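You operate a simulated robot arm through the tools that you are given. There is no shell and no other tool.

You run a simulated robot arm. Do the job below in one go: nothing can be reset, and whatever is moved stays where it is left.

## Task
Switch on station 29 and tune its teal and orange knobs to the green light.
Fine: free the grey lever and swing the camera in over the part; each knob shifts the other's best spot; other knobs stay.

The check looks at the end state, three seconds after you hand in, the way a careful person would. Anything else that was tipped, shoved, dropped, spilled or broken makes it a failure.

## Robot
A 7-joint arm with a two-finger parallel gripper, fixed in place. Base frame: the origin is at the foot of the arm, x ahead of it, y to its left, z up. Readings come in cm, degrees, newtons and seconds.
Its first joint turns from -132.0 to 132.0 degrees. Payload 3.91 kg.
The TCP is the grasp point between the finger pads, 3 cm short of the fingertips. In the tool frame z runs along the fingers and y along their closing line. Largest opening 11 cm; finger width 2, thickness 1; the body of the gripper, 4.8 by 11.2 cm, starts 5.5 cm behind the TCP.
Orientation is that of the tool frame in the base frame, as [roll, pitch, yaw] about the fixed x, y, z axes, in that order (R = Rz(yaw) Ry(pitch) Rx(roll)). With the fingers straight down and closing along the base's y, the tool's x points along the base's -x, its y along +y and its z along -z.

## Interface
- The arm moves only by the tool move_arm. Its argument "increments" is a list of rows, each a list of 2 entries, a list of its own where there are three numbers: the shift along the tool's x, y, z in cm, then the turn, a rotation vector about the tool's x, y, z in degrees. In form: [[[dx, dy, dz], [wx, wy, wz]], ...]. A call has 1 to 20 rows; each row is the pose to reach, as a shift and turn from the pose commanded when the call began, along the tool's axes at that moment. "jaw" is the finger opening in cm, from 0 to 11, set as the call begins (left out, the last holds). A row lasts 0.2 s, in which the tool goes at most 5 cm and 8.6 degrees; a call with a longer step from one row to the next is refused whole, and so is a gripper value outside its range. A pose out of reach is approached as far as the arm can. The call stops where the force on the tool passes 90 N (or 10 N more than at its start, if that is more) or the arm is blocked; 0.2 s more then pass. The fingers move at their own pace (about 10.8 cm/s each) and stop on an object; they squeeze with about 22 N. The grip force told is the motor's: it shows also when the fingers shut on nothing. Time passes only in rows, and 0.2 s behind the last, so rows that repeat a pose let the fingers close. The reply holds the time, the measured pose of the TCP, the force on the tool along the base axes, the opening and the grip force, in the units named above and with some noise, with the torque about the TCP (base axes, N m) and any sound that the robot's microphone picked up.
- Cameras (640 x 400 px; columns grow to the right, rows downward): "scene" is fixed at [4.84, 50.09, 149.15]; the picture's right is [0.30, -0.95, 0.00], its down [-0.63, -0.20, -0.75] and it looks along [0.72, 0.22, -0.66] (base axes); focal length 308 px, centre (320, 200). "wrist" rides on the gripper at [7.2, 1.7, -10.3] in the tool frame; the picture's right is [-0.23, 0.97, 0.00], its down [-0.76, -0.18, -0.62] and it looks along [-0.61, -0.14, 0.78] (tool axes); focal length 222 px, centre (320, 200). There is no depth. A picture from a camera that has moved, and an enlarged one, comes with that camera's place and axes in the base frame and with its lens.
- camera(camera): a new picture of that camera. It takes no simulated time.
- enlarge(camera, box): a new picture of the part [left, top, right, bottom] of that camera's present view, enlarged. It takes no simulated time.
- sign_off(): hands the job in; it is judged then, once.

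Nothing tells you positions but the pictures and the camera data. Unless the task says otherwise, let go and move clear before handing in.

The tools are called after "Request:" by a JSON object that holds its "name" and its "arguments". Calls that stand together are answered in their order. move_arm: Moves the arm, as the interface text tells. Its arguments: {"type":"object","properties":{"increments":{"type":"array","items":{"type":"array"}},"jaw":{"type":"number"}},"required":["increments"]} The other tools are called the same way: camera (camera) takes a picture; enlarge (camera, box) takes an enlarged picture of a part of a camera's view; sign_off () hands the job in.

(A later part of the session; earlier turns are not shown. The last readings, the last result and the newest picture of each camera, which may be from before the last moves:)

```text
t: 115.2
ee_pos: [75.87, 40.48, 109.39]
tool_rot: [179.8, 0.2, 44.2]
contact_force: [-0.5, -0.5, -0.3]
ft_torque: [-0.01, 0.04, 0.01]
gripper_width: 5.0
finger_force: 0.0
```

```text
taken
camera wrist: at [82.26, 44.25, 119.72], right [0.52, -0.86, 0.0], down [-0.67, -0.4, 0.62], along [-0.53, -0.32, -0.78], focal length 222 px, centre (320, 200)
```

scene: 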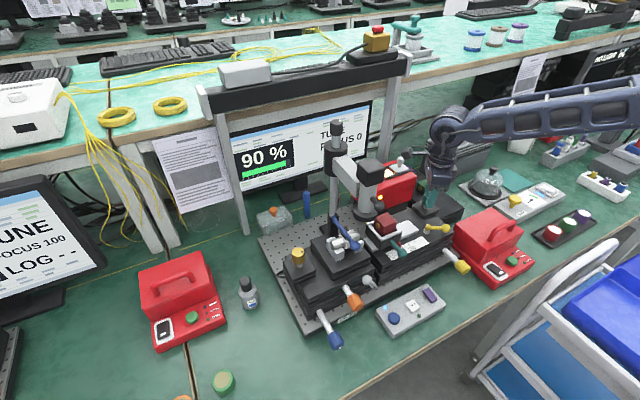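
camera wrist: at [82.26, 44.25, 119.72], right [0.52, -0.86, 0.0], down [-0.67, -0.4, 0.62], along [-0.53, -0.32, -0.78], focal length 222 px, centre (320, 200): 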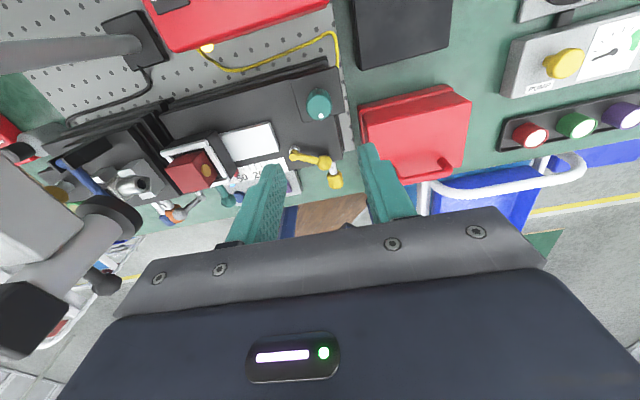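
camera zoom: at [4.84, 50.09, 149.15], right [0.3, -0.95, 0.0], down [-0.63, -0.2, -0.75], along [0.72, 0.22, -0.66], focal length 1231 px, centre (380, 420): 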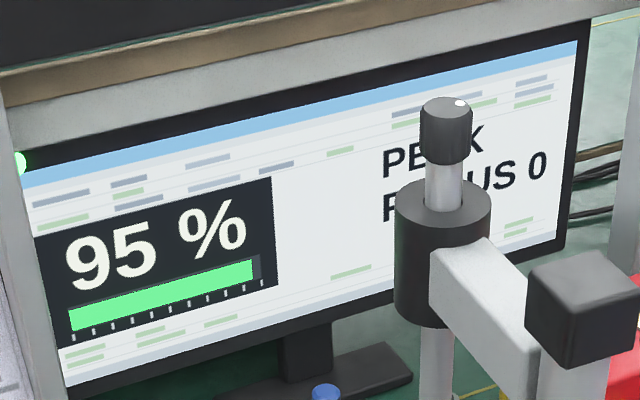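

The light stays green after release. Now back to the orange knob to centre it for this teal setting.

Request:
{"name": "move_arm", "arguments": {"increments": [[[-2, -2, 0], [0, 0, 0]], [[-4.5, -4, 0], [0, 4, 0]], [[-7, -6.5, 0], [0, 12, 0]], [[-9.5, -9, 0], [0, 20, 0]], [[-12, -11.5, 0], [0, 28, 0]], [[-14.5, -14, 0], [0, 36, 0]], [[-16.5, -16.5, 0], [0, 44, 0]], [[-18, -19, 0.5], [0, 52, 0]], [[-18.5, -21.5, 1], [0, 60, 0]], [[-19, -24, 2], [0, 68, 0]], [[-19.5, -26.5, 4], [0, 76, 0]], [[-20, -29, 6], [0, 84, 0]], [[-20.5, -31, 8], [0, 90, 0]], [[-21, -33, 10], [0, 90, 0]], [[-21, -33, 10], [0, 90, 0]]]}}

Request:
{"name": "camera", "arguments": {"camera": "scene"}}

Request:
{"name": "camera", "arguments": {"camera": "wrist"}}

```text
t: 118.4
ee_pos: [37.65, 49.33, 99.22]
tool_rot: [140.6, -90.0, 83.7]
contact_force: [-0.2, 0.1, 0.1]
ft_torque: [0.0, -0.03, 0.02]
gripper_width: 5.01
finger_force: 0.1
```

```text
taken
```

scene: 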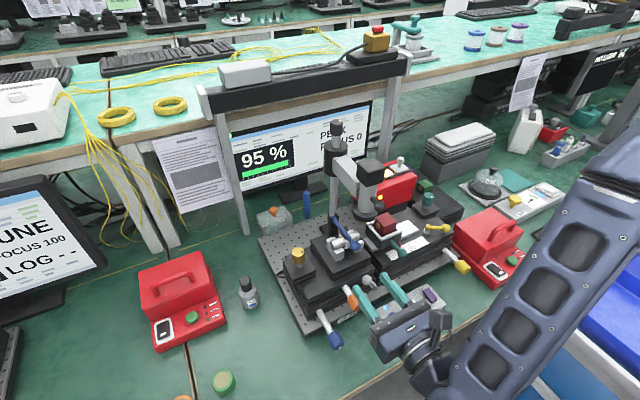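

```text
taken
camera wrist: at [31.48, 40.9, 106.69], right [0.68, -0.7, -0.23], down [-0.57, -0.31, -0.76], along [0.46, 0.65, -0.61], focal length 222 px, centre (320, 200)
```

wrist: 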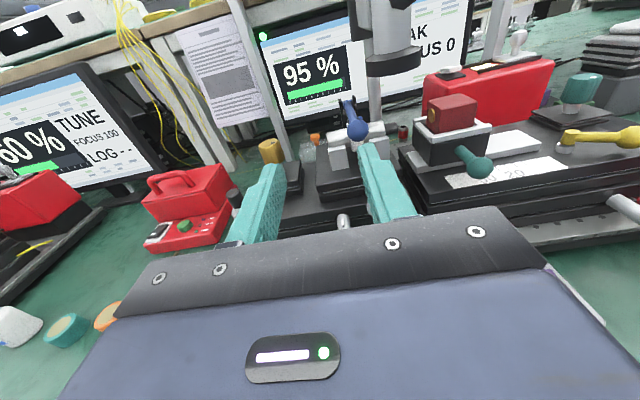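

Request:
{"name": "move_arm", "arguments": {"increments": [[[-2.5, 0.1, -0.5], [0, 0, 0]], [[-5, 0.2, -1], [0, 0, 0]], [[-7.5, 0.2, -1], [0, 0, 0]], [[-10, 0.2, -1], [0, 0, 0]], [[-12.25, 0.2, -1], [0, 0, 0]], [[-12.25, 0.2, 0.5], [0, 0, 0]], [[-12.25, 0.2, 2], [0, 0, 0]], [[-12.25, 0.2, 3.6], [0, 0, 0]], [[-12.25, 0.2, 3.6], [0, 0, 0]]], "jaw": 4.8}}

Request:
{"name": "enlarge", "arguments": {"camera": "wrist", "box": [200, 60, 440, 210]}}

Request:
{"name": "enlarge", "arguments": {"camera": "scene", "box": [280, 250, 440, 350]}}

```text
t: 120.4
ee_pos: [40.54, 51.61, 87.15]
tool_rot: [151.4, -89.8, 72.8]
contact_force: [-0.2, 0.3, 0.7]
ft_torque: [0.0, -0.02, -0.01]
gripper_width: 4.78
finger_force: 0.0
```

```text
2.67 times, centred on (320, 135) of wrist
camera zoom: at [34.33, 43.21, 94.52], right [0.68, -0.7, -0.23], down [-0.57, -0.31, -0.76], along [0.46, 0.65, -0.61], focal length 592 px, centre (320, 373)
```

zoom: 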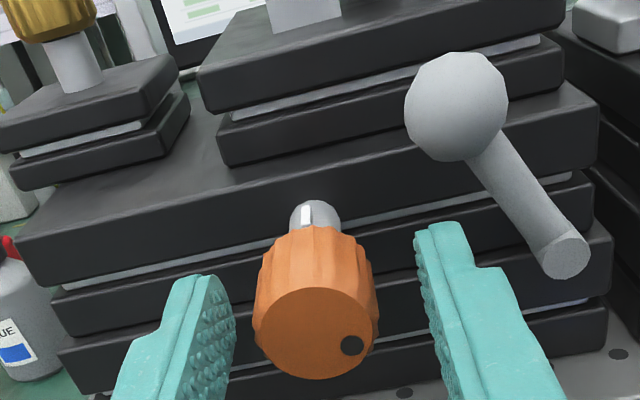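

```text
4.00 times, centred on (360, 300) of scene
camera zoom: at [4.84, 50.09, 149.15], right [0.3, -0.95, 0.0], down [-0.63, -0.2, -0.75], along [0.72, 0.22, -0.66], focal length 1231 px, centre (160, -200)
```

zoom: 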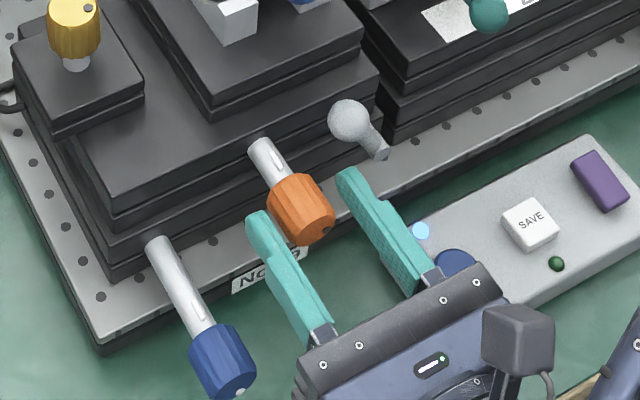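

Request:
{"name": "move_arm", "arguments": {"increments": [[[-0.15, -0.15, 0], [0, 0, 0]], [[-0.15, -0.15, 0], [0, 0, 0]], [[-0.15, -0.15, 0], [0, 0, 0]], [[-0.15, -0.15, 0], [0, 0, 0]]], "jaw": 1.5}}

Request:
{"name": "enlarge", "arguments": {"camera": "scene", "box": [225, 95, 385, 195]}}

Request:
{"name": "move_arm", "arguments": {"increments": [[[0, 0, 0], [0, 0, 5]], [[0, 0, 0], [0, 0, 10]], [[0, 0, 0], [0, 0, 10]]]}}

Request:
{"name": "enlarge", "arguments": {"camera": "scene", "box": [225, 95, 385, 195]}}

Request:
{"name": "enlarge", "arguments": {"camera": "wrist", "box": [200, 60, 440, 210]}}

```text
t: 121.4
ee_pos: [40.44, 51.82, 87.0]
tool_rot: [6.7, -89.9, -142.3]
contact_force: [0.8, 5.0, 34.7]
ft_torque: [0.66, -0.72, 1.03]
gripper_width: 2.99
finger_force: 45.1
```

```text
4.00 times, centred on (305, 145) of scene
camera zoom: at [4.84, 50.09, 149.15], right [0.3, -0.95, 0.0], down [-0.63, -0.2, -0.75], along [0.72, 0.22, -0.66], focal length 1231 px, centre (380, 420)
```

zoom: 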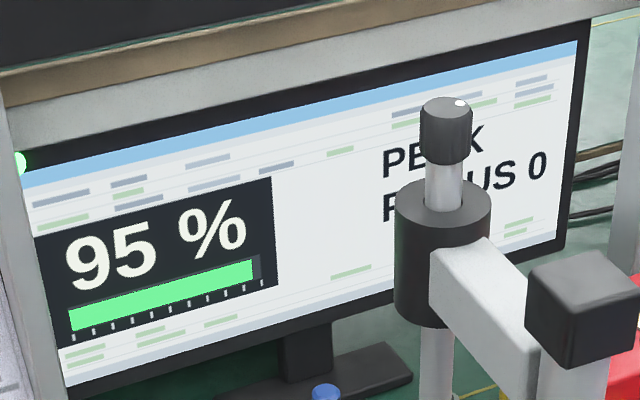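

```text
t: 122.2
ee_pos: [40.5, 51.79, 86.94]
tool_rot: [-90.3, -80.1, -45.4]
contact_force: [11.2, 5.4, 36.1]
ft_torque: [0.78, -0.74, 0.83]
gripper_width: 2.98
finger_force: 44.9
```

```text
4.00 times, centred on (305, 145) of scene
camera zoom: at [4.84, 50.09, 149.15], right [0.3, -0.95, 0.0], down [-0.63, -0.2, -0.75], along [0.72, 0.22, -0.66], focal length 1231 px, centre (380, 420)
```

zoom: 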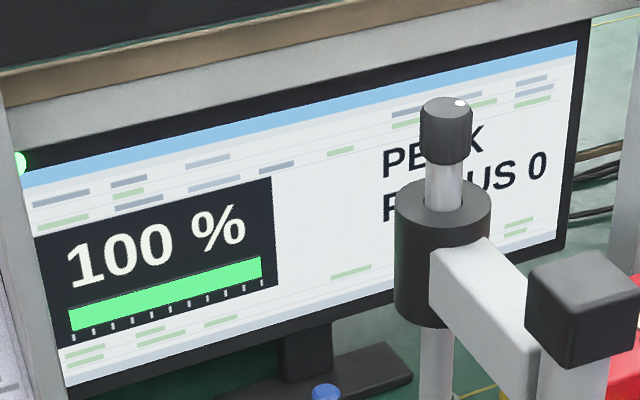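

```text
2.67 times, centred on (320, 135) of wrist
camera zoom: at [35.06, 42.4, 93.95], right [0.64, -0.66, -0.39], down [-0.66, -0.22, -0.72], along [0.39, 0.72, -0.57], focal length 592 px, centre (320, 373)
```

zoom: 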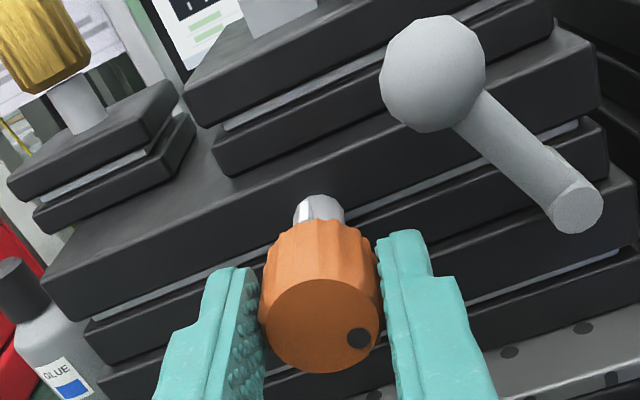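

It now reads 100 % at orange +26°. I'll continue to find where it drops so I can centre on the optimum.

Request:
{"name": "move_arm", "arguments": {"increments": [[[0.1, 0, 0], [0, 0, 5]], [[0.1, 0, 0], [0, 0, 10]], [[0.1, 0, 0], [0, 0, 10]]]}}

Request:
{"name": "enlarge", "arguments": {"camera": "scene", "box": [225, 95, 385, 195]}}

Request:
{"name": "move_arm", "arguments": {"increments": [[[0, 0, 0], [0, 0, 5]], [[0, 0, 0], [0, 0, 10]], [[0, 0, 0], [0, 0, 10]]]}}

Request:
{"name": "enlarge", "arguments": {"camera": "scene", "box": [225, 95, 385, 195]}}

Request:
{"name": "move_arm", "arguments": {"increments": [[[0, 0, 0], [0, 0, 5]], [[0, 0, 0], [0, 0, 10]], [[0, 0, 0], [0, 0, 10]]]}}

Request:
{"name": "enlarge", "arguments": {"camera": "scene", "box": [225, 95, 385, 195]}}

Request:
{"name": "enlarge", "arguments": {"camera": "wrist", "box": [200, 60, 440, 210]}}

```text
t: 123.0
ee_pos: [40.48, 51.64, 87.01]
tool_rot: [-90.5, -70.1, -45.2]
contact_force: [18.0, 5.9, 19.3]
ft_torque: [0.44, -0.44, 0.69]
gripper_width: 2.97
finger_force: 44.8
```

```text
4.00 times, centred on (305, 145) of scene
camera zoom: at [4.84, 50.09, 149.15], right [0.3, -0.95, 0.0], down [-0.63, -0.2, -0.75], along [0.72, 0.22, -0.66], focal length 1231 px, centre (380, 420)
```

zoom: 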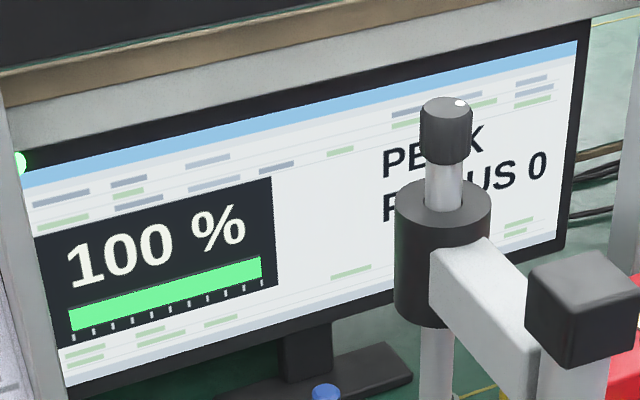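

```text
t: 123.8
ee_pos: [40.29, 51.69, 87.08]
tool_rot: [-90.3, -60.0, -45.5]
contact_force: [18.6, -5.8, 10.4]
ft_torque: [0.44, -0.49, 0.47]
gripper_width: 2.97
finger_force: 45.1
```

```text
4.00 times, centred on (305, 145) of scene
camera zoom: at [4.84, 50.09, 149.15], right [0.3, -0.95, 0.0], down [-0.63, -0.2, -0.75], along [0.72, 0.22, -0.66], focal length 1231 px, centre (380, 420)
```

zoom: 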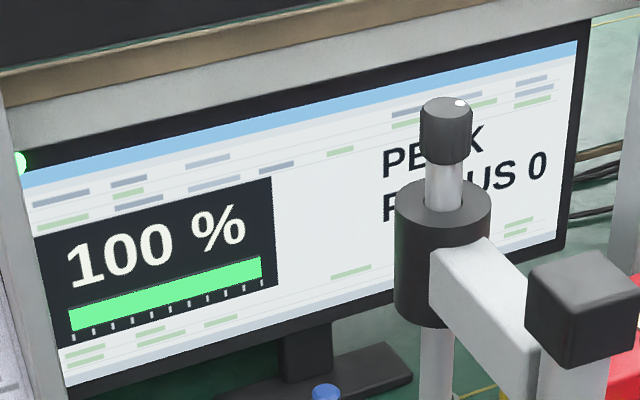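

```text
t: 124.6
ee_pos: [40.47, 51.74, 86.85]
tool_rot: [-90.3, -50.0, -45.4]
contact_force: [15.4, -21.4, 1.7]
ft_torque: [0.4, -0.46, -0.01]
gripper_width: 2.96
finger_force: 45.4
```

```text
4.00 times, centred on (305, 145) of scene
camera zoom: at [4.84, 50.09, 149.15], right [0.3, -0.95, 0.0], down [-0.63, -0.2, -0.75], along [0.72, 0.22, -0.66], focal length 1231 px, centre (380, 420)
```

zoom: 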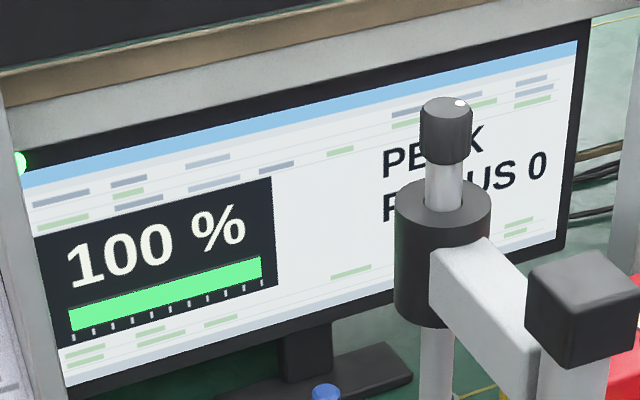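

```text
2.67 times, centred on (320, 135) of wrist
camera zoom: at [37.23, 40.17, 91.55], right [0.42, -0.43, -0.8], down [-0.88, 0.01, -0.47], along [0.21, 0.9, -0.38], focal length 592 px, centre (320, 373)
```

zoom: 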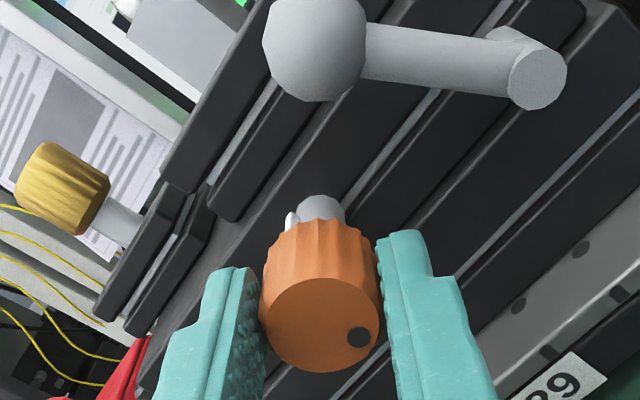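

Request:
{"name": "move_arm", "arguments": {"increments": [[[0, 0, 0], [0, 0, 5]], [[0, 0, 0], [0, 0, 10]], [[0, 0, 0], [0, 0, 10]]]}}

Request:
{"name": "enlarge", "arguments": {"camera": "scene", "box": [225, 95, 385, 195]}}

Request:
{"name": "move_arm", "arguments": {"increments": [[[0, 0, 0], [0, 0, 5]], [[0, 0, 0], [0, 0, 5]]]}}

Request:
{"name": "enlarge", "arguments": {"camera": "scene", "box": [225, 95, 385, 195]}}

Request:
{"name": "move_arm", "arguments": {"increments": [[[0, 0, 0], [0, 0, 5]], [[0, 0, 0], [0, 0, 5]]]}}

Request:
{"name": "enlarge", "arguments": {"camera": "scene", "box": [225, 95, 385, 195]}}

Request:
{"name": "enlarge", "arguments": {"camera": "scene", "box": [280, 250, 440, 350]}}

```text
t: 125.4
ee_pos: [40.44, 51.66, 87.06]
tool_rot: [-90.2, -39.9, -45.6]
contact_force: [13.0, -39.2, -16.7]
ft_torque: [0.24, -0.32, -0.57]
gripper_width: 3.01
finger_force: 45.0
```

```text
4.00 times, centred on (305, 145) of scene
camera zoom: at [4.84, 50.09, 149.15], right [0.3, -0.95, 0.0], down [-0.63, -0.2, -0.75], along [0.72, 0.22, -0.66], focal length 1231 px, centre (380, 420)
```

zoom: 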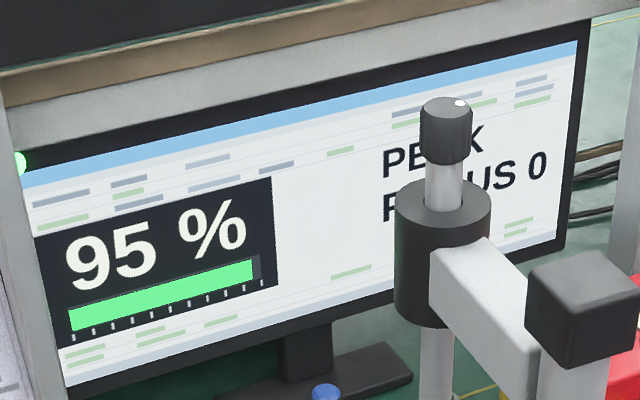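

```text
t: 126.0
ee_pos: [40.59, 51.65, 87.01]
tool_rot: [-90.4, -35.0, -45.6]
contact_force: [13.1, -46.9, -29.8]
ft_torque: [-0.12, 0.02, -0.57]
gripper_width: 2.98
finger_force: 44.7
```

```text
4.00 times, centred on (305, 145) of scene
camera zoom: at [4.84, 50.09, 149.15], right [0.3, -0.95, 0.0], down [-0.63, -0.2, -0.75], along [0.72, 0.22, -0.66], focal length 1231 px, centre (380, 420)
```

zoom: 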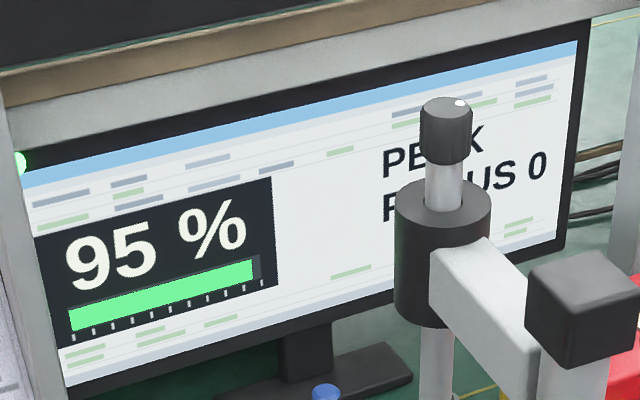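

```text
t: 126.6
ee_pos: [40.81, 51.91, 87.35]
tool_rot: [-89.9, -29.8, -46.0]
contact_force: [-7.1, -25.4, -39.7]
ft_torque: [-0.84, 0.62, 0.39]
gripper_width: 3.59
finger_force: 21.5
```

```text
4.00 times, centred on (305, 145) of scene
camera zoom: at [4.84, 50.09, 149.15], right [0.3, -0.95, 0.0], down [-0.63, -0.2, -0.75], along [0.72, 0.22, -0.66], focal length 1231 px, centre (380, 420)
```

zoom: 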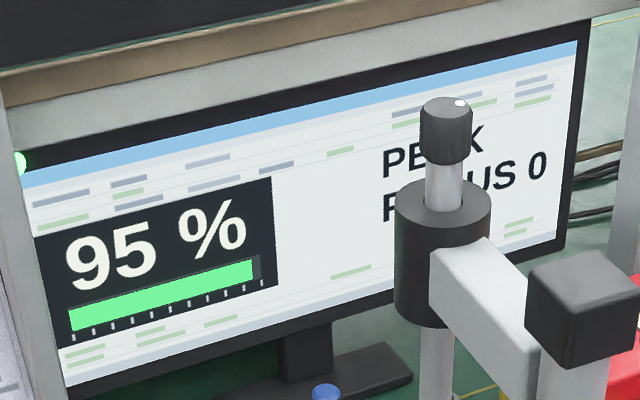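

```text
4.00 times, centred on (360, 300) of scene
camera zoom: at [4.84, 50.09, 149.15], right [0.3, -0.95, 0.0], down [-0.63, -0.2, -0.75], along [0.72, 0.22, -0.66], focal length 1231 px, centre (160, -200)
```

zoom: 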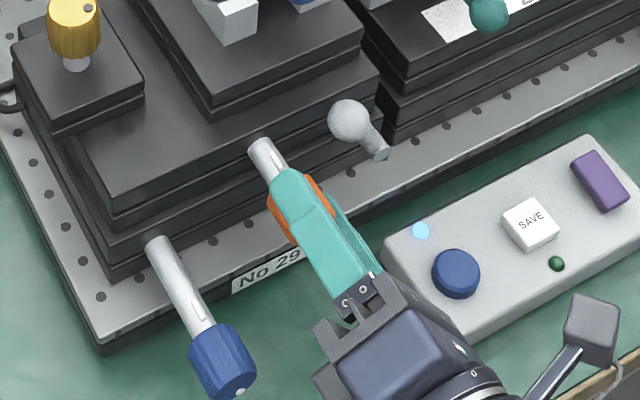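

The 100 % band runs from about +21° to +61°, so the centre is near +41°. The grip went off-centre at the end, so I'll open and look before re-gripping.

Request:
{"name": "move_arm", "arguments": {"increments": [[[0, 0, 0], [0, 0, 0]], [[0, 0, 0], [0, 0, 0]], [[0, 0, 0], [0, 0, 0]]], "jaw": 4.8}}

Request:
{"name": "enlarge", "arguments": {"camera": "wrist", "box": [200, 60, 440, 210]}}

Request:
{"name": "enlarge", "arguments": {"camera": "scene", "box": [225, 95, 385, 195]}}

```text
t: 127.4
ee_pos: [40.89, 51.85, 87.27]
tool_rot: [-89.8, -29.9, -46.0]
contact_force: [-0.2, 0.1, -0.2]
ft_torque: [-0.02, -0.06, -0.01]
gripper_width: 4.78
finger_force: 0.0
```

```text
2.67 times, centred on (320, 135) of wrist
camera zoom: at [38.37, 39.49, 89.56], right [0.2, -0.2, -0.96], down [-0.97, 0.11, -0.23], along [0.15, 0.97, -0.18], focal length 592 px, centre (320, 373)
```

zoom: 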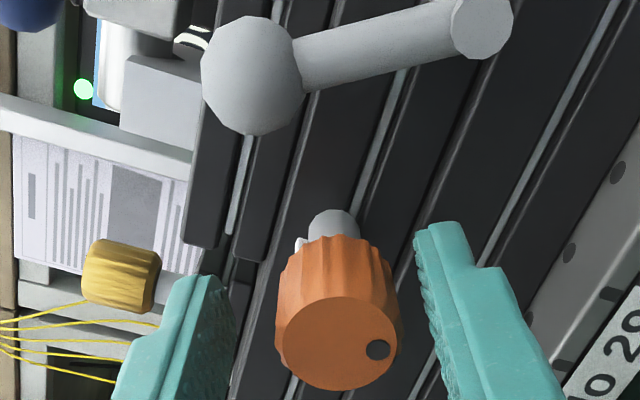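

```text
4.00 times, centred on (305, 145) of scene
camera zoom: at [4.84, 50.09, 149.15], right [0.3, -0.95, 0.0], down [-0.63, -0.2, -0.75], along [0.72, 0.22, -0.66], focal length 1231 px, centre (380, 420)
```

zoom: 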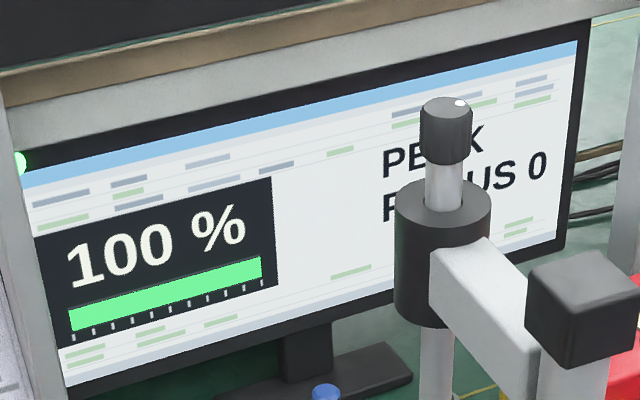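

With the fingers open the reading returned to 100 %, so the side load had been skewing it. I'll re-centre on the knob, grip again and bring it back about 20° to the middle of the band.

Request:
{"name": "move_arm", "arguments": {"increments": [[[-0.2, 0.12, -0.2], [0, 0, 0]], [[-0.4, 0.25, -0.4], [0, 0, 0]], [[-0.4, 0.25, -0.4], [0, 0, 0]]]}}

Request:
{"name": "enlarge", "arguments": {"camera": "wrist", "box": [200, 60, 440, 210]}}

Request:
{"name": "move_arm", "arguments": {"increments": [[[0, 0, 0], [0, 0, 0]], [[0, 0, 0], [0, 0, 0]], [[0, 0, 0], [0, 0, 0]]], "jaw": 1.5}}

Request:
{"name": "enlarge", "arguments": {"camera": "wrist", "box": [200, 60, 440, 210]}}

Request:
{"name": "enlarge", "arguments": {"camera": "scene", "box": [225, 95, 385, 195]}}

```text
t: 128.2
ee_pos: [41.05, 51.65, 87.96]
tool_rot: [-89.0, -29.5, -47.2]
contact_force: [-0.4, 0.0, -0.7]
ft_torque: [-0.02, -0.01, -0.02]
gripper_width: 4.8
finger_force: 0.0
```

```text
2.67 times, centred on (320, 135) of wrist
camera zoom: at [38.57, 39.33, 89.92], right [0.2, -0.19, -0.96], down [-0.97, 0.12, -0.23], along [0.16, 0.97, -0.16], focal length 592 px, centre (320, 373)
```

zoom: 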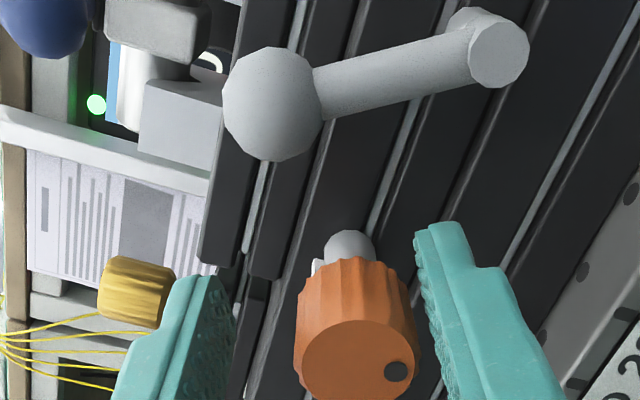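

```text
t: 129.0
ee_pos: [41.22, 51.73, 87.56]
tool_rot: [-89.3, -29.6, -47.1]
contact_force: [3.1, -32.5, -35.6]
ft_torque: [-0.7, 0.04, -0.2]
gripper_width: 3.71
finger_force: 22.1
```

```text
2.67 times, centred on (320, 135) of wrist
camera zoom: at [38.6, 39.4, 89.69], right [0.2, -0.2, -0.96], down [-0.97, 0.12, -0.23], along [0.16, 0.97, -0.17], focal length 592 px, centre (320, 373)
```

zoom: 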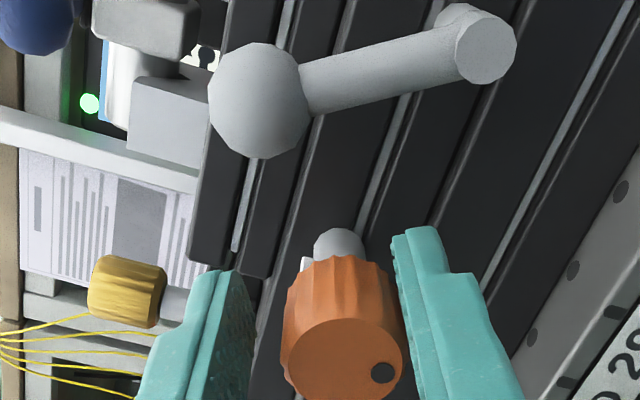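

```text
4.00 times, centred on (305, 145) of scene
camera zoom: at [4.84, 50.09, 149.15], right [0.3, -0.95, 0.0], down [-0.63, -0.2, -0.75], along [0.72, 0.22, -0.66], focal length 1231 px, centre (380, 420)
```

zoom: 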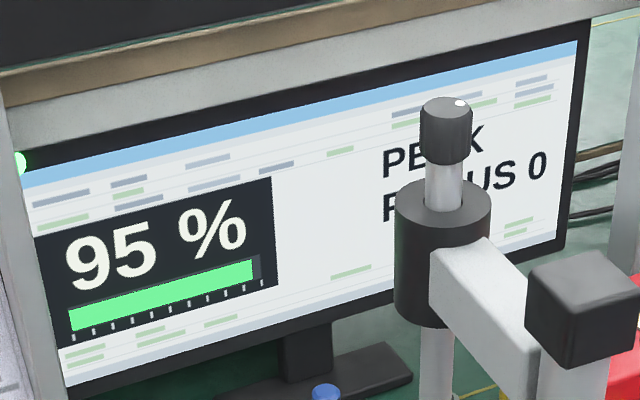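

The arm is near a joint limit at this roll, so the hand sits off-centre. I'll release right away, back out, and undo the roll before re-gripping.

Request:
{"name": "move_arm", "arguments": {"increments": [[[0, 0, 0], [0, 0, 0]], [[0, 0, 0], [0, 0, 0]], [[0, 0, -1.5], [0, 0, 0]], [[0, 0, -3.5], [0, 0, 0]], [[0, 0, -5], [0, 0, -6]], [[0, 0, -5], [0, 0, -14]], [[0, 0, -5], [0, 0, -22]], [[0, 0, -5], [0, 0, -30]], [[0, 0, -5], [0, 0, -30]]], "jaw": 5}}

Request:
{"name": "camera", "arguments": {"camera": "wrist"}}

Request:
{"name": "enlarge", "arguments": {"camera": "scene", "box": [225, 95, 385, 195]}}

```text
t: 131.2
ee_pos: [41.73, 50.04, 87.99]
tool_rot: [-85.4, -60.4, -55.7]
contact_force: [0.0, -0.3, 0.7]
ft_torque: [-0.02, -0.04, -0.01]
gripper_width: 5.03
finger_force: 0.1
stopped in row 9: the arm was blocked; the commanded pose is now the measured one
```

```text
taken
camera wrist: at [36.63, 39.67, 93.14], right [0.48, -0.56, -0.68], down [-0.8, 0.04, -0.6], along [0.37, 0.83, -0.43], focal length 222 px, centre (320, 200)
```

wrist: 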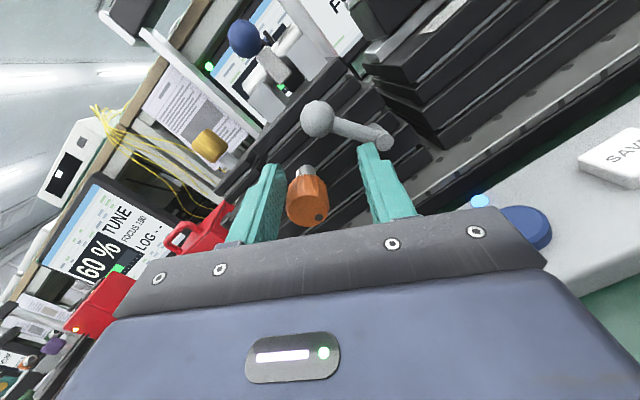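

```text
4.00 times, centred on (305, 145) of scene
camera zoom: at [4.84, 50.09, 149.15], right [0.3, -0.95, 0.0], down [-0.63, -0.2, -0.75], along [0.72, 0.22, -0.66], focal length 1231 px, centre (380, 420)
```

zoom: 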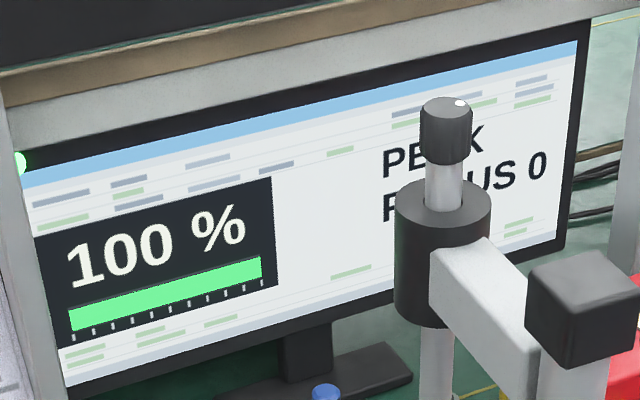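

The arm reports being blocked with no force at the tool. I'll look at the scene to see what's limiting it.

Request:
{"name": "camera", "arguments": {"camera": "scene"}}

Request:
{"name": "enlarge", "arguments": {"camera": "scene", "box": [340, 250, 640, 400]}}

Request:
{"name": "enlarge", "arguments": {"camera": "scene", "box": [280, 250, 440, 350]}}

Request:
{"name": "enlarge", "arguments": {"camera": "wrist", "box": [200, 90, 440, 240]}}

```text
taken
```

scene: 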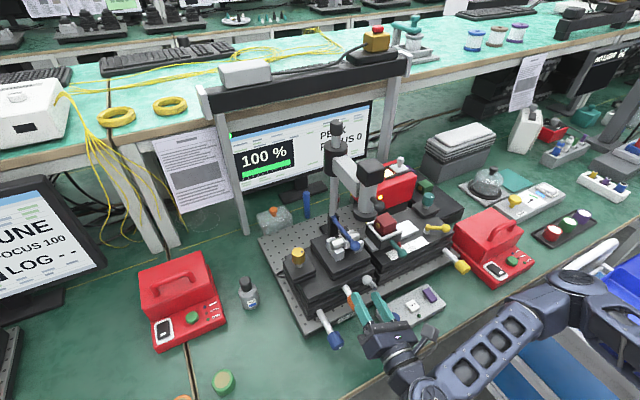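

```text
2.13 times, centred on (490, 325) of scene
camera zoom: at [4.84, 50.09, 149.15], right [0.3, -0.95, 0.0], down [-0.63, -0.2, -0.75], along [0.72, 0.22, -0.66], focal length 656 px, centre (-43, -67)
```

zoom: 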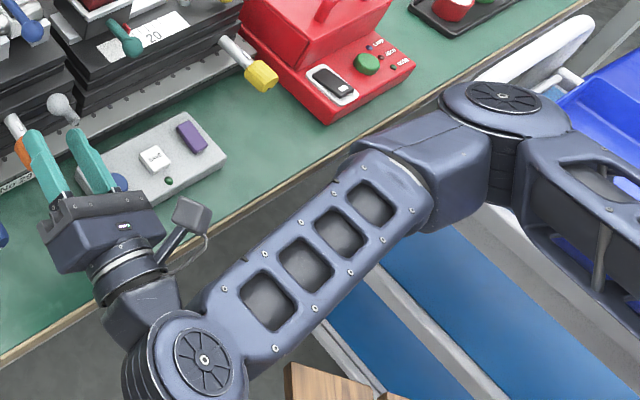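

```text
4.00 times, centred on (360, 300) of scene
camera zoom: at [4.84, 50.09, 149.15], right [0.3, -0.95, 0.0], down [-0.63, -0.2, -0.75], along [0.72, 0.22, -0.66], focal length 1231 px, centre (160, -200)
```

zoom: 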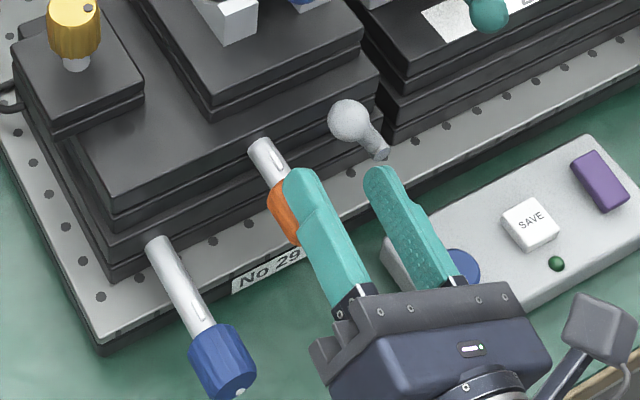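

```text
2.67 times, centred on (320, 165) of wrist
camera zoom: at [36.63, 39.67, 93.14], right [0.48, -0.56, -0.68], down [-0.8, 0.04, -0.6], along [0.37, 0.83, -0.43], focal length 592 px, centre (320, 293)
```

zoom: 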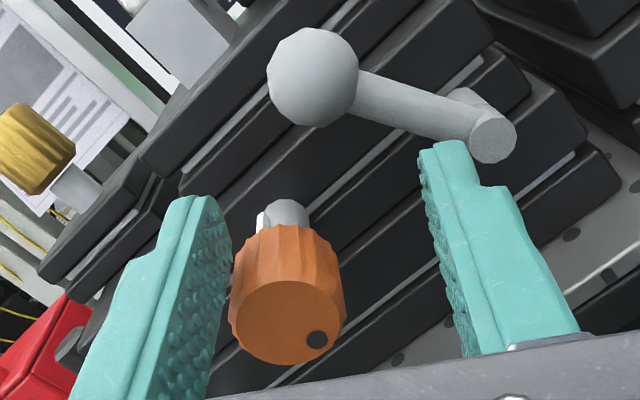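

The elbow has folded down to the right, near the cart, and a joint limit is likely blocking the motion. I'll ease out with a small straight retreat and check.

Request:
{"name": "move_arm", "arguments": {"increments": [[[0, 0, -0.5], [0, 0, 0]], [[0, 0, -1.0], [0, 0, 0]], [[0, 0, -1.5], [0, 0, 0]], [[0, 0, -2.0], [0, 0, 0]]]}}

Request:
{"name": "enlarge", "arguments": {"camera": "scene", "box": [340, 200, 640, 400]}}

Request:
{"name": "enlarge", "arguments": {"camera": "wrist", "box": [200, 90, 440, 240]}}

```text
t: 132.4
ee_pos: [42.51, 49.28, 89.59]
tool_rot: [-82.2, -59.8, -60.9]
contact_force: [0.5, 0.4, -0.5]
ft_torque: [0.01, 0.0, -0.03]
gripper_width: 5.0
finger_force: 0.0
stopped in row 4: the arm was blocked; the commanded pose is now the measured one
```

```text
2.00 times, centred on (490, 300) of scene
camera zoom: at [4.84, 50.09, 149.15], right [0.3, -0.95, 0.0], down [-0.63, -0.2, -0.75], along [0.72, 0.22, -0.66], focal length 615 px, centre (-20, 0)
```

zoom: 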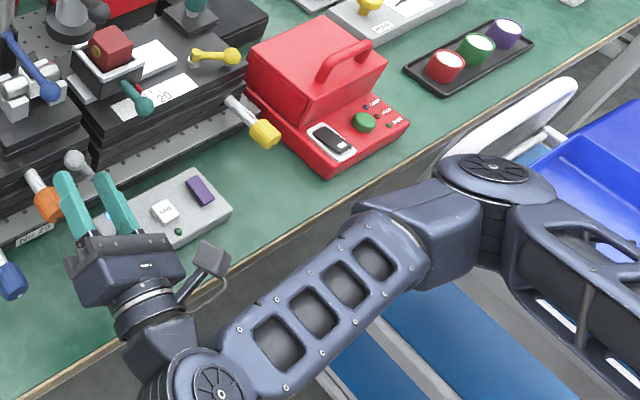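

```text
2.67 times, centred on (320, 165) of wrist
camera zoom: at [36.85, 38.86, 94.39], right [0.46, -0.57, -0.68], down [-0.79, 0.09, -0.61], along [0.41, 0.82, -0.4], focal length 592 px, centre (320, 293)
```

zoom: 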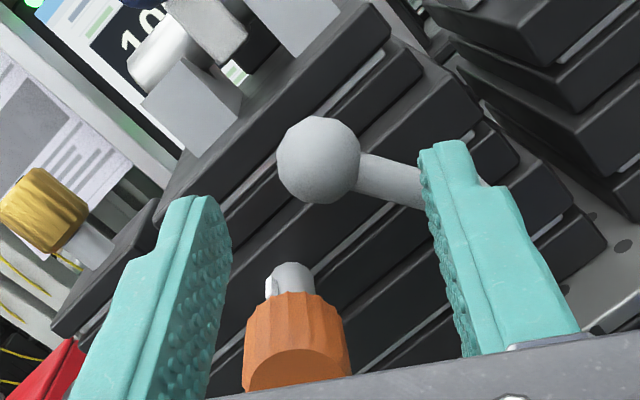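

The arm still can't retreat in this posture. I'll undo the roll without translating, which should let the elbow come back up.

Request:
{"name": "move_arm", "arguments": {"increments": [[[0, 0, 0], [0, 0, -4]], [[0, 0, 0], [0, 0, -8]], [[0, 0, 0], [0, 0, -12]], [[0, 0, 0], [0, 0, -16]]]}}

Request:
{"name": "enlarge", "arguments": {"camera": "scene", "box": [340, 200, 640, 400]}}

Request:
{"name": "enlarge", "arguments": {"camera": "wrist", "box": [200, 90, 440, 240]}}

```text
t: 133.4
ee_pos: [41.81, 48.95, 89.38]
tool_rot: [-75.4, -75.7, -67.7]
contact_force: [0.2, -0.2, -1.3]
ft_torque: [-0.03, 0.0, -0.01]
gripper_width: 5.02
finger_force: 0.0
```

```text
2.00 times, centred on (490, 300) of scene
camera zoom: at [4.84, 50.09, 149.15], right [0.3, -0.95, 0.0], down [-0.63, -0.2, -0.75], along [0.72, 0.22, -0.66], focal length 615 px, centre (-20, 0)
```

zoom: 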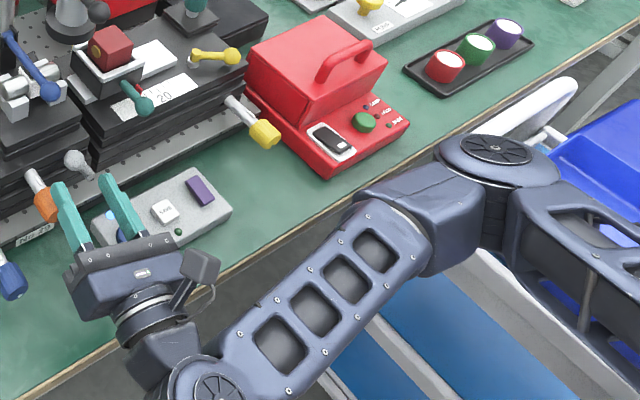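

```text
2.67 times, centred on (320, 165) of wrist
camera zoom: at [35.31, 39.97, 95.44], right [0.55, -0.7, -0.45], down [-0.68, -0.06, -0.73], along [0.49, 0.71, -0.51], focal length 592 px, centre (320, 293)
```

zoom: 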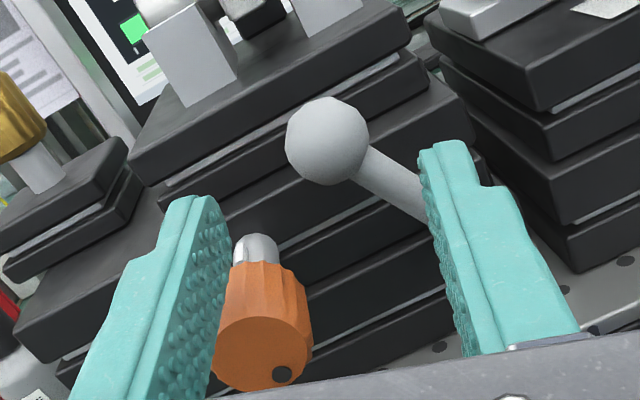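

Unrolling works and the elbow is rising. I'll continue unrolling and retreat.

Request:
{"name": "move_arm", "arguments": {"increments": [[[0, 0, -0.5], [0, 0, -3]], [[0, 0, -1.0], [0, 0, -6]], [[0, 0, -1.8], [0, 0, -9]], [[0, 0, -2.6], [0, 0, -12]], [[0, 0, -3.4], [0, 0, -13]], [[0, 0, -3.4], [0, 0, -13]]]}}

Request:
{"name": "enlarge", "arguments": {"camera": "scene", "box": [340, 200, 640, 400]}}

Request:
{"name": "camera", "arguments": {"camera": "wrist"}}

```text
t: 135.0
ee_pos: [41.41, 47.63, 90.18]
tool_rot: [-13.0, -85.0, -133.2]
contact_force: [0.0, -0.1, -0.7]
ft_torque: [-0.03, -0.02, -0.02]
gripper_width: 5.0
finger_force: 0.0
stopped in row 6: the arm was blocked; the commanded pose is now the measured one
```

```text
2.00 times, centred on (490, 300) of scene
camera zoom: at [4.84, 50.09, 149.15], right [0.3, -0.95, 0.0], down [-0.63, -0.2, -0.75], along [0.72, 0.22, -0.66], focal length 615 px, centre (-20, 0)
```

zoom: 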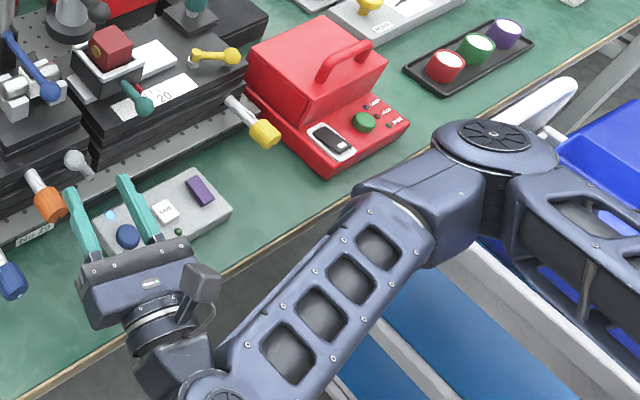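

```text
taken
camera wrist: at [33.38, 40.01, 96.65], right [0.56, -0.79, -0.25], down [-0.57, -0.15, -0.81], along [0.61, 0.59, -0.53], focal length 222 px, centre (320, 200)
```

wrist: 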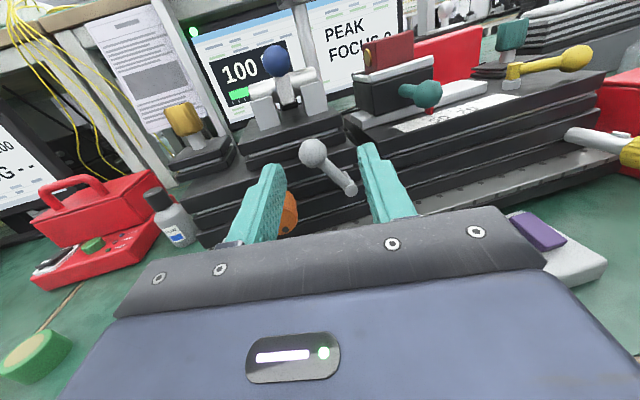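

Roll is back to about zero. I'll raise the hand straight up to let the arm reconfigure.

Request:
{"name": "move_arm", "arguments": {"increments": [[[1.5, 0, 0], [0, 0, 0]], [[3, 0, 0], [0, 0, 0]], [[4.5, 0, 0], [0, 0, 0]], [[6, 0, 0], [0, 0, 0]], [[8, 0, 0], [0, 0, 0]], [[10, 0, 0], [0, 0, 0]], [[12, 0, 0], [0, 0, 0]], [[12, 0, 0], [0, 0, 0]]]}}

Request:
{"name": "camera", "arguments": {"camera": "scene"}}

Request:
{"name": "camera", "arguments": {"camera": "wrist"}}

```text
t: 136.8
ee_pos: [40.5, 46.88, 101.81]
tool_rot: [-11.7, -85.3, -134.4]
contact_force: [-0.2, -0.6, -0.6]
ft_torque: [-0.02, 0.0, 0.02]
gripper_width: 5.03
finger_force: 0.1
```

```text
taken
```

scene: 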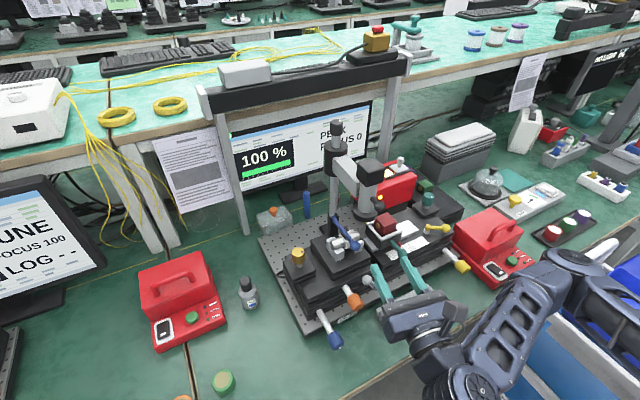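

```text
taken
camera wrist: at [32.52, 39.29, 108.37], right [0.56, -0.79, -0.24], down [-0.57, -0.15, -0.81], along [0.6, 0.59, -0.54], focal length 222 px, centre (320, 200)
```

wrist: 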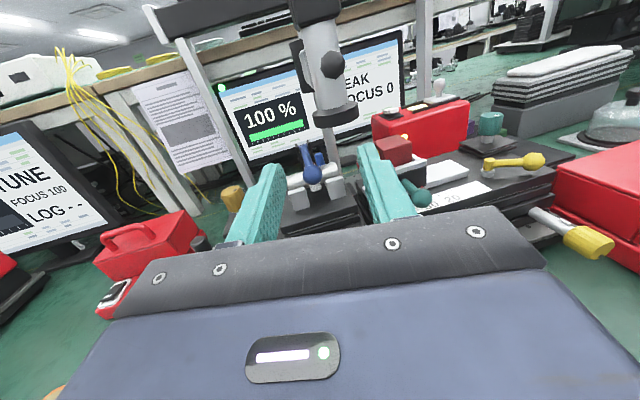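

The reading is 100 %, PEAK, green, with the hand free. I'll square the tool up in front of the orange knob again to measure its dot and centre it properly.

Request:
{"name": "move_arm", "arguments": {"increments": [[[-0.4, -0.8, -0.5], [2.7, -1.1, 0]], [[-0.8, -1.6, -1], [5.5, -2.3, 0]], [[-1.25, -2.4, -1.5], [8.2, -3.4, 0]], [[-1.69, -3.21, -2.08], [11, -4.6, 0]], [[-1.69, -3.21, -2.08], [11, -4.6, 0]]]}}

Request:
{"name": "camera", "arguments": {"camera": "scene"}}

```text
t: 138.0
ee_pos: [37.24, 48.46, 100.03]
tool_rot: [-63.6, -89.4, -71.3]
contact_force: [0.2, -0.5, 0.2]
ft_torque: [-0.01, -0.05, 0.0]
gripper_width: 5.02
finger_force: 0.0
```

```text
taken
```

scene: 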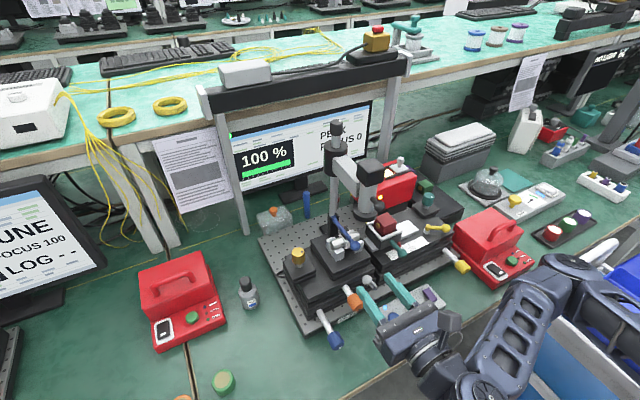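

The elbow is still lower than I'd like. I'll go via the tool-down pose to restore the good elbow posture before approaching the knob again.

Request:
{"name": "move_arm", "arguments": {"increments": [[[1, 1.5, 0.3], [0, -4, 0]], [[2, 3, 0.6], [0, -12, 0]], [[3, 5, 0.9], [0, -20, 0]], [[4, 7, 1.2], [0, -28, 0]], [[5, 9, 1.5], [0, -36, 0]], [[6, 11, 1.8], [0, -44, 0]], [[7, 13, 2.1], [0, -52, 0]], [[8, 15, 2.4], [0, -60, 0]], [[9, 17, 2.7], [0, -68, 0]], [[9, 18.5, 3], [0, -76, 0]], [[9, 20, 3.4], [0, -84, 0]], [[9, 20, 3.4], [0, -90, 0]], [[9, 20, 3.4], [0, -90, 0]]]}}

Request:
{"name": "camera", "arguments": {"camera": "scene"}}

```text
t: 140.8
ee_pos: [53.84, 36.74, 109.03]
tool_rot: [-179.4, -0.1, 44.8]
contact_force: [-0.9, -0.5, -0.6]
ft_torque: [0.01, 0.02, 0.02]
gripper_width: 4.98
finger_force: 0.1
```

```text
taken
```

scene: 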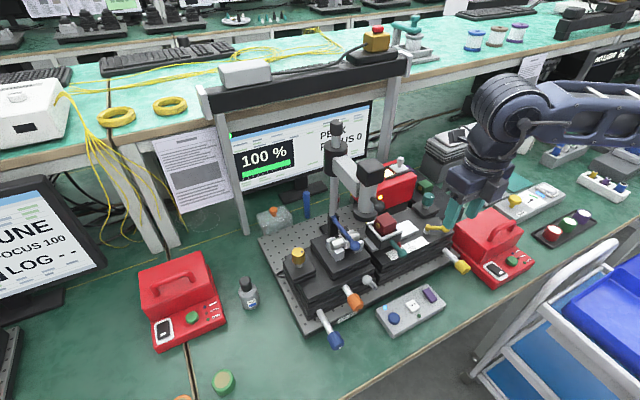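

Request:
{"name": "move_arm", "arguments": {"increments": [[[0, -1, 0], [0, 5, 0]], [[0, -2.5, 0], [0, 13, 0]], [[0, -4, 0], [0, 21, 0]], [[0, -6, 0], [0, 29, 0]], [[-0.5, -8, 0.5], [0, 37, 0]], [[-1, -10, 1], [0, 45, 0]], [[-1.5, -12, 2], [0, 53, 0]], [[-2, -14, 3], [0, 61, 0]], [[-2.5, -16, 5], [0, 69, 0]], [[-3, -18, 7], [0, 77, 0]], [[-3.5, -20, 8.5], [0, 85, 0]], [[-3.5, -20, 9], [0, 90, 0]], [[-3.5, -20, 9], [0, 90, 0]]]}}

Request:
{"name": "camera", "arguments": {"camera": "scene"}}

Request:
{"name": "camera", "arguments": {"camera": "wrist"}}

```text
t: 143.6
ee_pos: [37.07, 48.4, 100.04]
tool_rot: [-57.3, -89.4, -77.9]
contact_force: [0.0, 0.3, -0.6]
ft_torque: [-0.01, -0.03, -0.01]
gripper_width: 5.02
finger_force: 0.1
```

```text
taken
```

scene: 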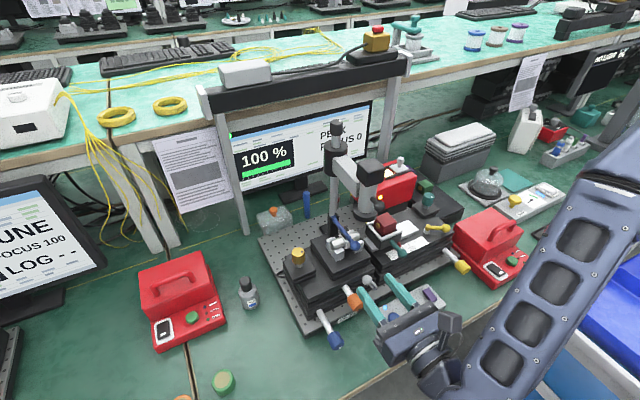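

```text
taken
camera wrist: at [31.01, 39.83, 107.37], right [0.69, -0.69, -0.24], down [-0.57, -0.31, -0.76], along [0.45, 0.66, -0.6], focal length 222 px, centre (320, 200)
```

wrist: 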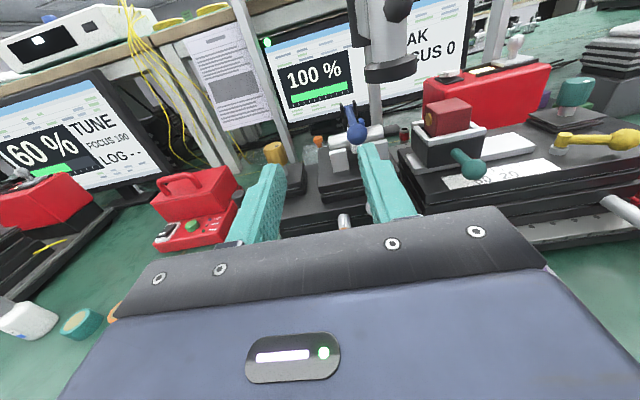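

The elbow is back up. I'll lower in front of the orange knob and read its dot.

Request:
{"name": "move_arm", "arguments": {"increments": [[[-2.5, 0, 0], [0, 0, 0]], [[-5, 0, 0], [0, 0, 0]], [[-7.5, 0, 0], [0, 0, 0]], [[-10, 0, 0], [0, 0, 0]], [[-13.05, 0, 0], [0, 0, 0]], [[-13.05, 0, 0], [0, 0, 0]]]}}

Request:
{"name": "enlarge", "arguments": {"camera": "wrist", "box": [280, 110, 360, 180]}}

Request:
{"name": "camera", "arguments": {"camera": "scene"}}

```text
t: 145.0
ee_pos: [37.14, 48.71, 87.05]
tool_rot: [-60.2, -89.4, -74.9]
contact_force: [0.3, -0.2, -0.8]
ft_torque: [0.03, -0.02, 0.01]
gripper_width: 5.01
finger_force: 0.1
```

```text
5.71 times, centred on (320, 145) of wrist
camera zoom: at [30.95, 39.94, 94.3], right [0.69, -0.69, -0.24], down [-0.57, -0.31, -0.76], along [0.45, 0.66, -0.6], focal length 1269 px, centre (320, 514)
```

zoom: 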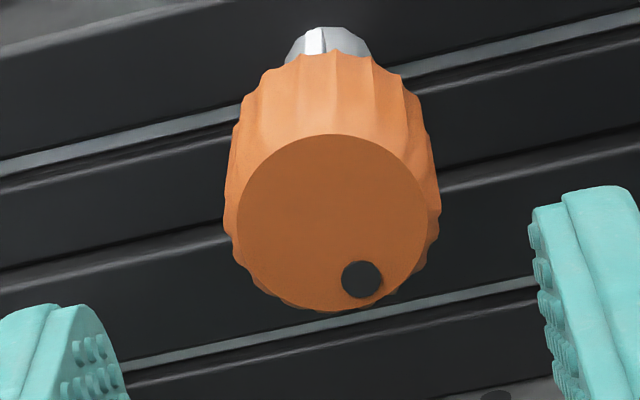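

```text
taken
```

scene: 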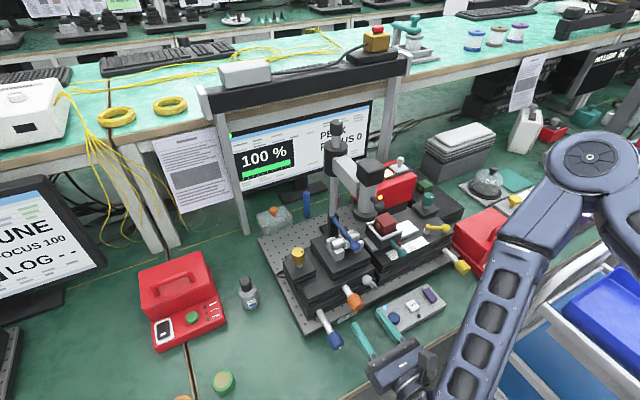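

The dot shows orange at about +60°, while the band's centre is about +42°. I'll advance, grip squarely, and turn back 18°.

Request:
{"name": "move_arm", "arguments": {"increments": [[[0, 0.12, 1.2], [0, 0, 0]], [[0, 0.12, 2.4], [0, 0, 0]], [[-0.05, 0.12, 3.6], [0, 0, 0]], [[-0.05, 0.12, 4.4], [0, 0, 0]], [[-0.05, 0.12, 4.4], [0, 0, 0]]], "jaw": 4.8}}

Request:
{"name": "enlarge", "arguments": {"camera": "wrist", "box": [200, 60, 440, 210]}}

```text
t: 146.2
ee_pos: [40.37, 51.66, 87.04]
tool_rot: [-63.9, -89.5, -71.1]
contact_force: [0.3, -0.5, -0.5]
ft_torque: [0.01, -0.01, 0.01]
gripper_width: 4.8
finger_force: 0.0
```

```text
2.67 times, centred on (320, 135) of wrist
camera zoom: at [34.21, 43.01, 94.3], right [0.69, -0.69, -0.24], down [-0.57, -0.31, -0.76], along [0.45, 0.66, -0.6], focal length 592 px, centre (320, 373)
```

zoom: 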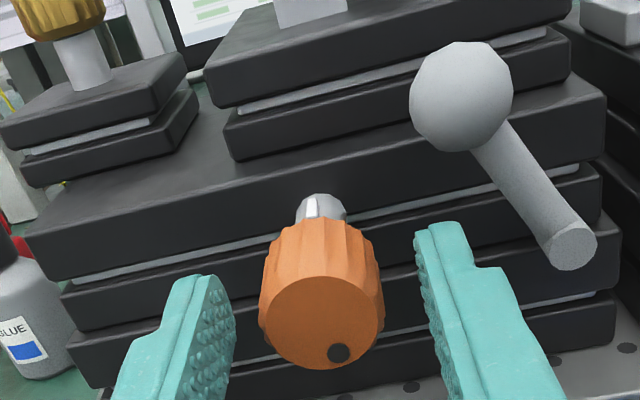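

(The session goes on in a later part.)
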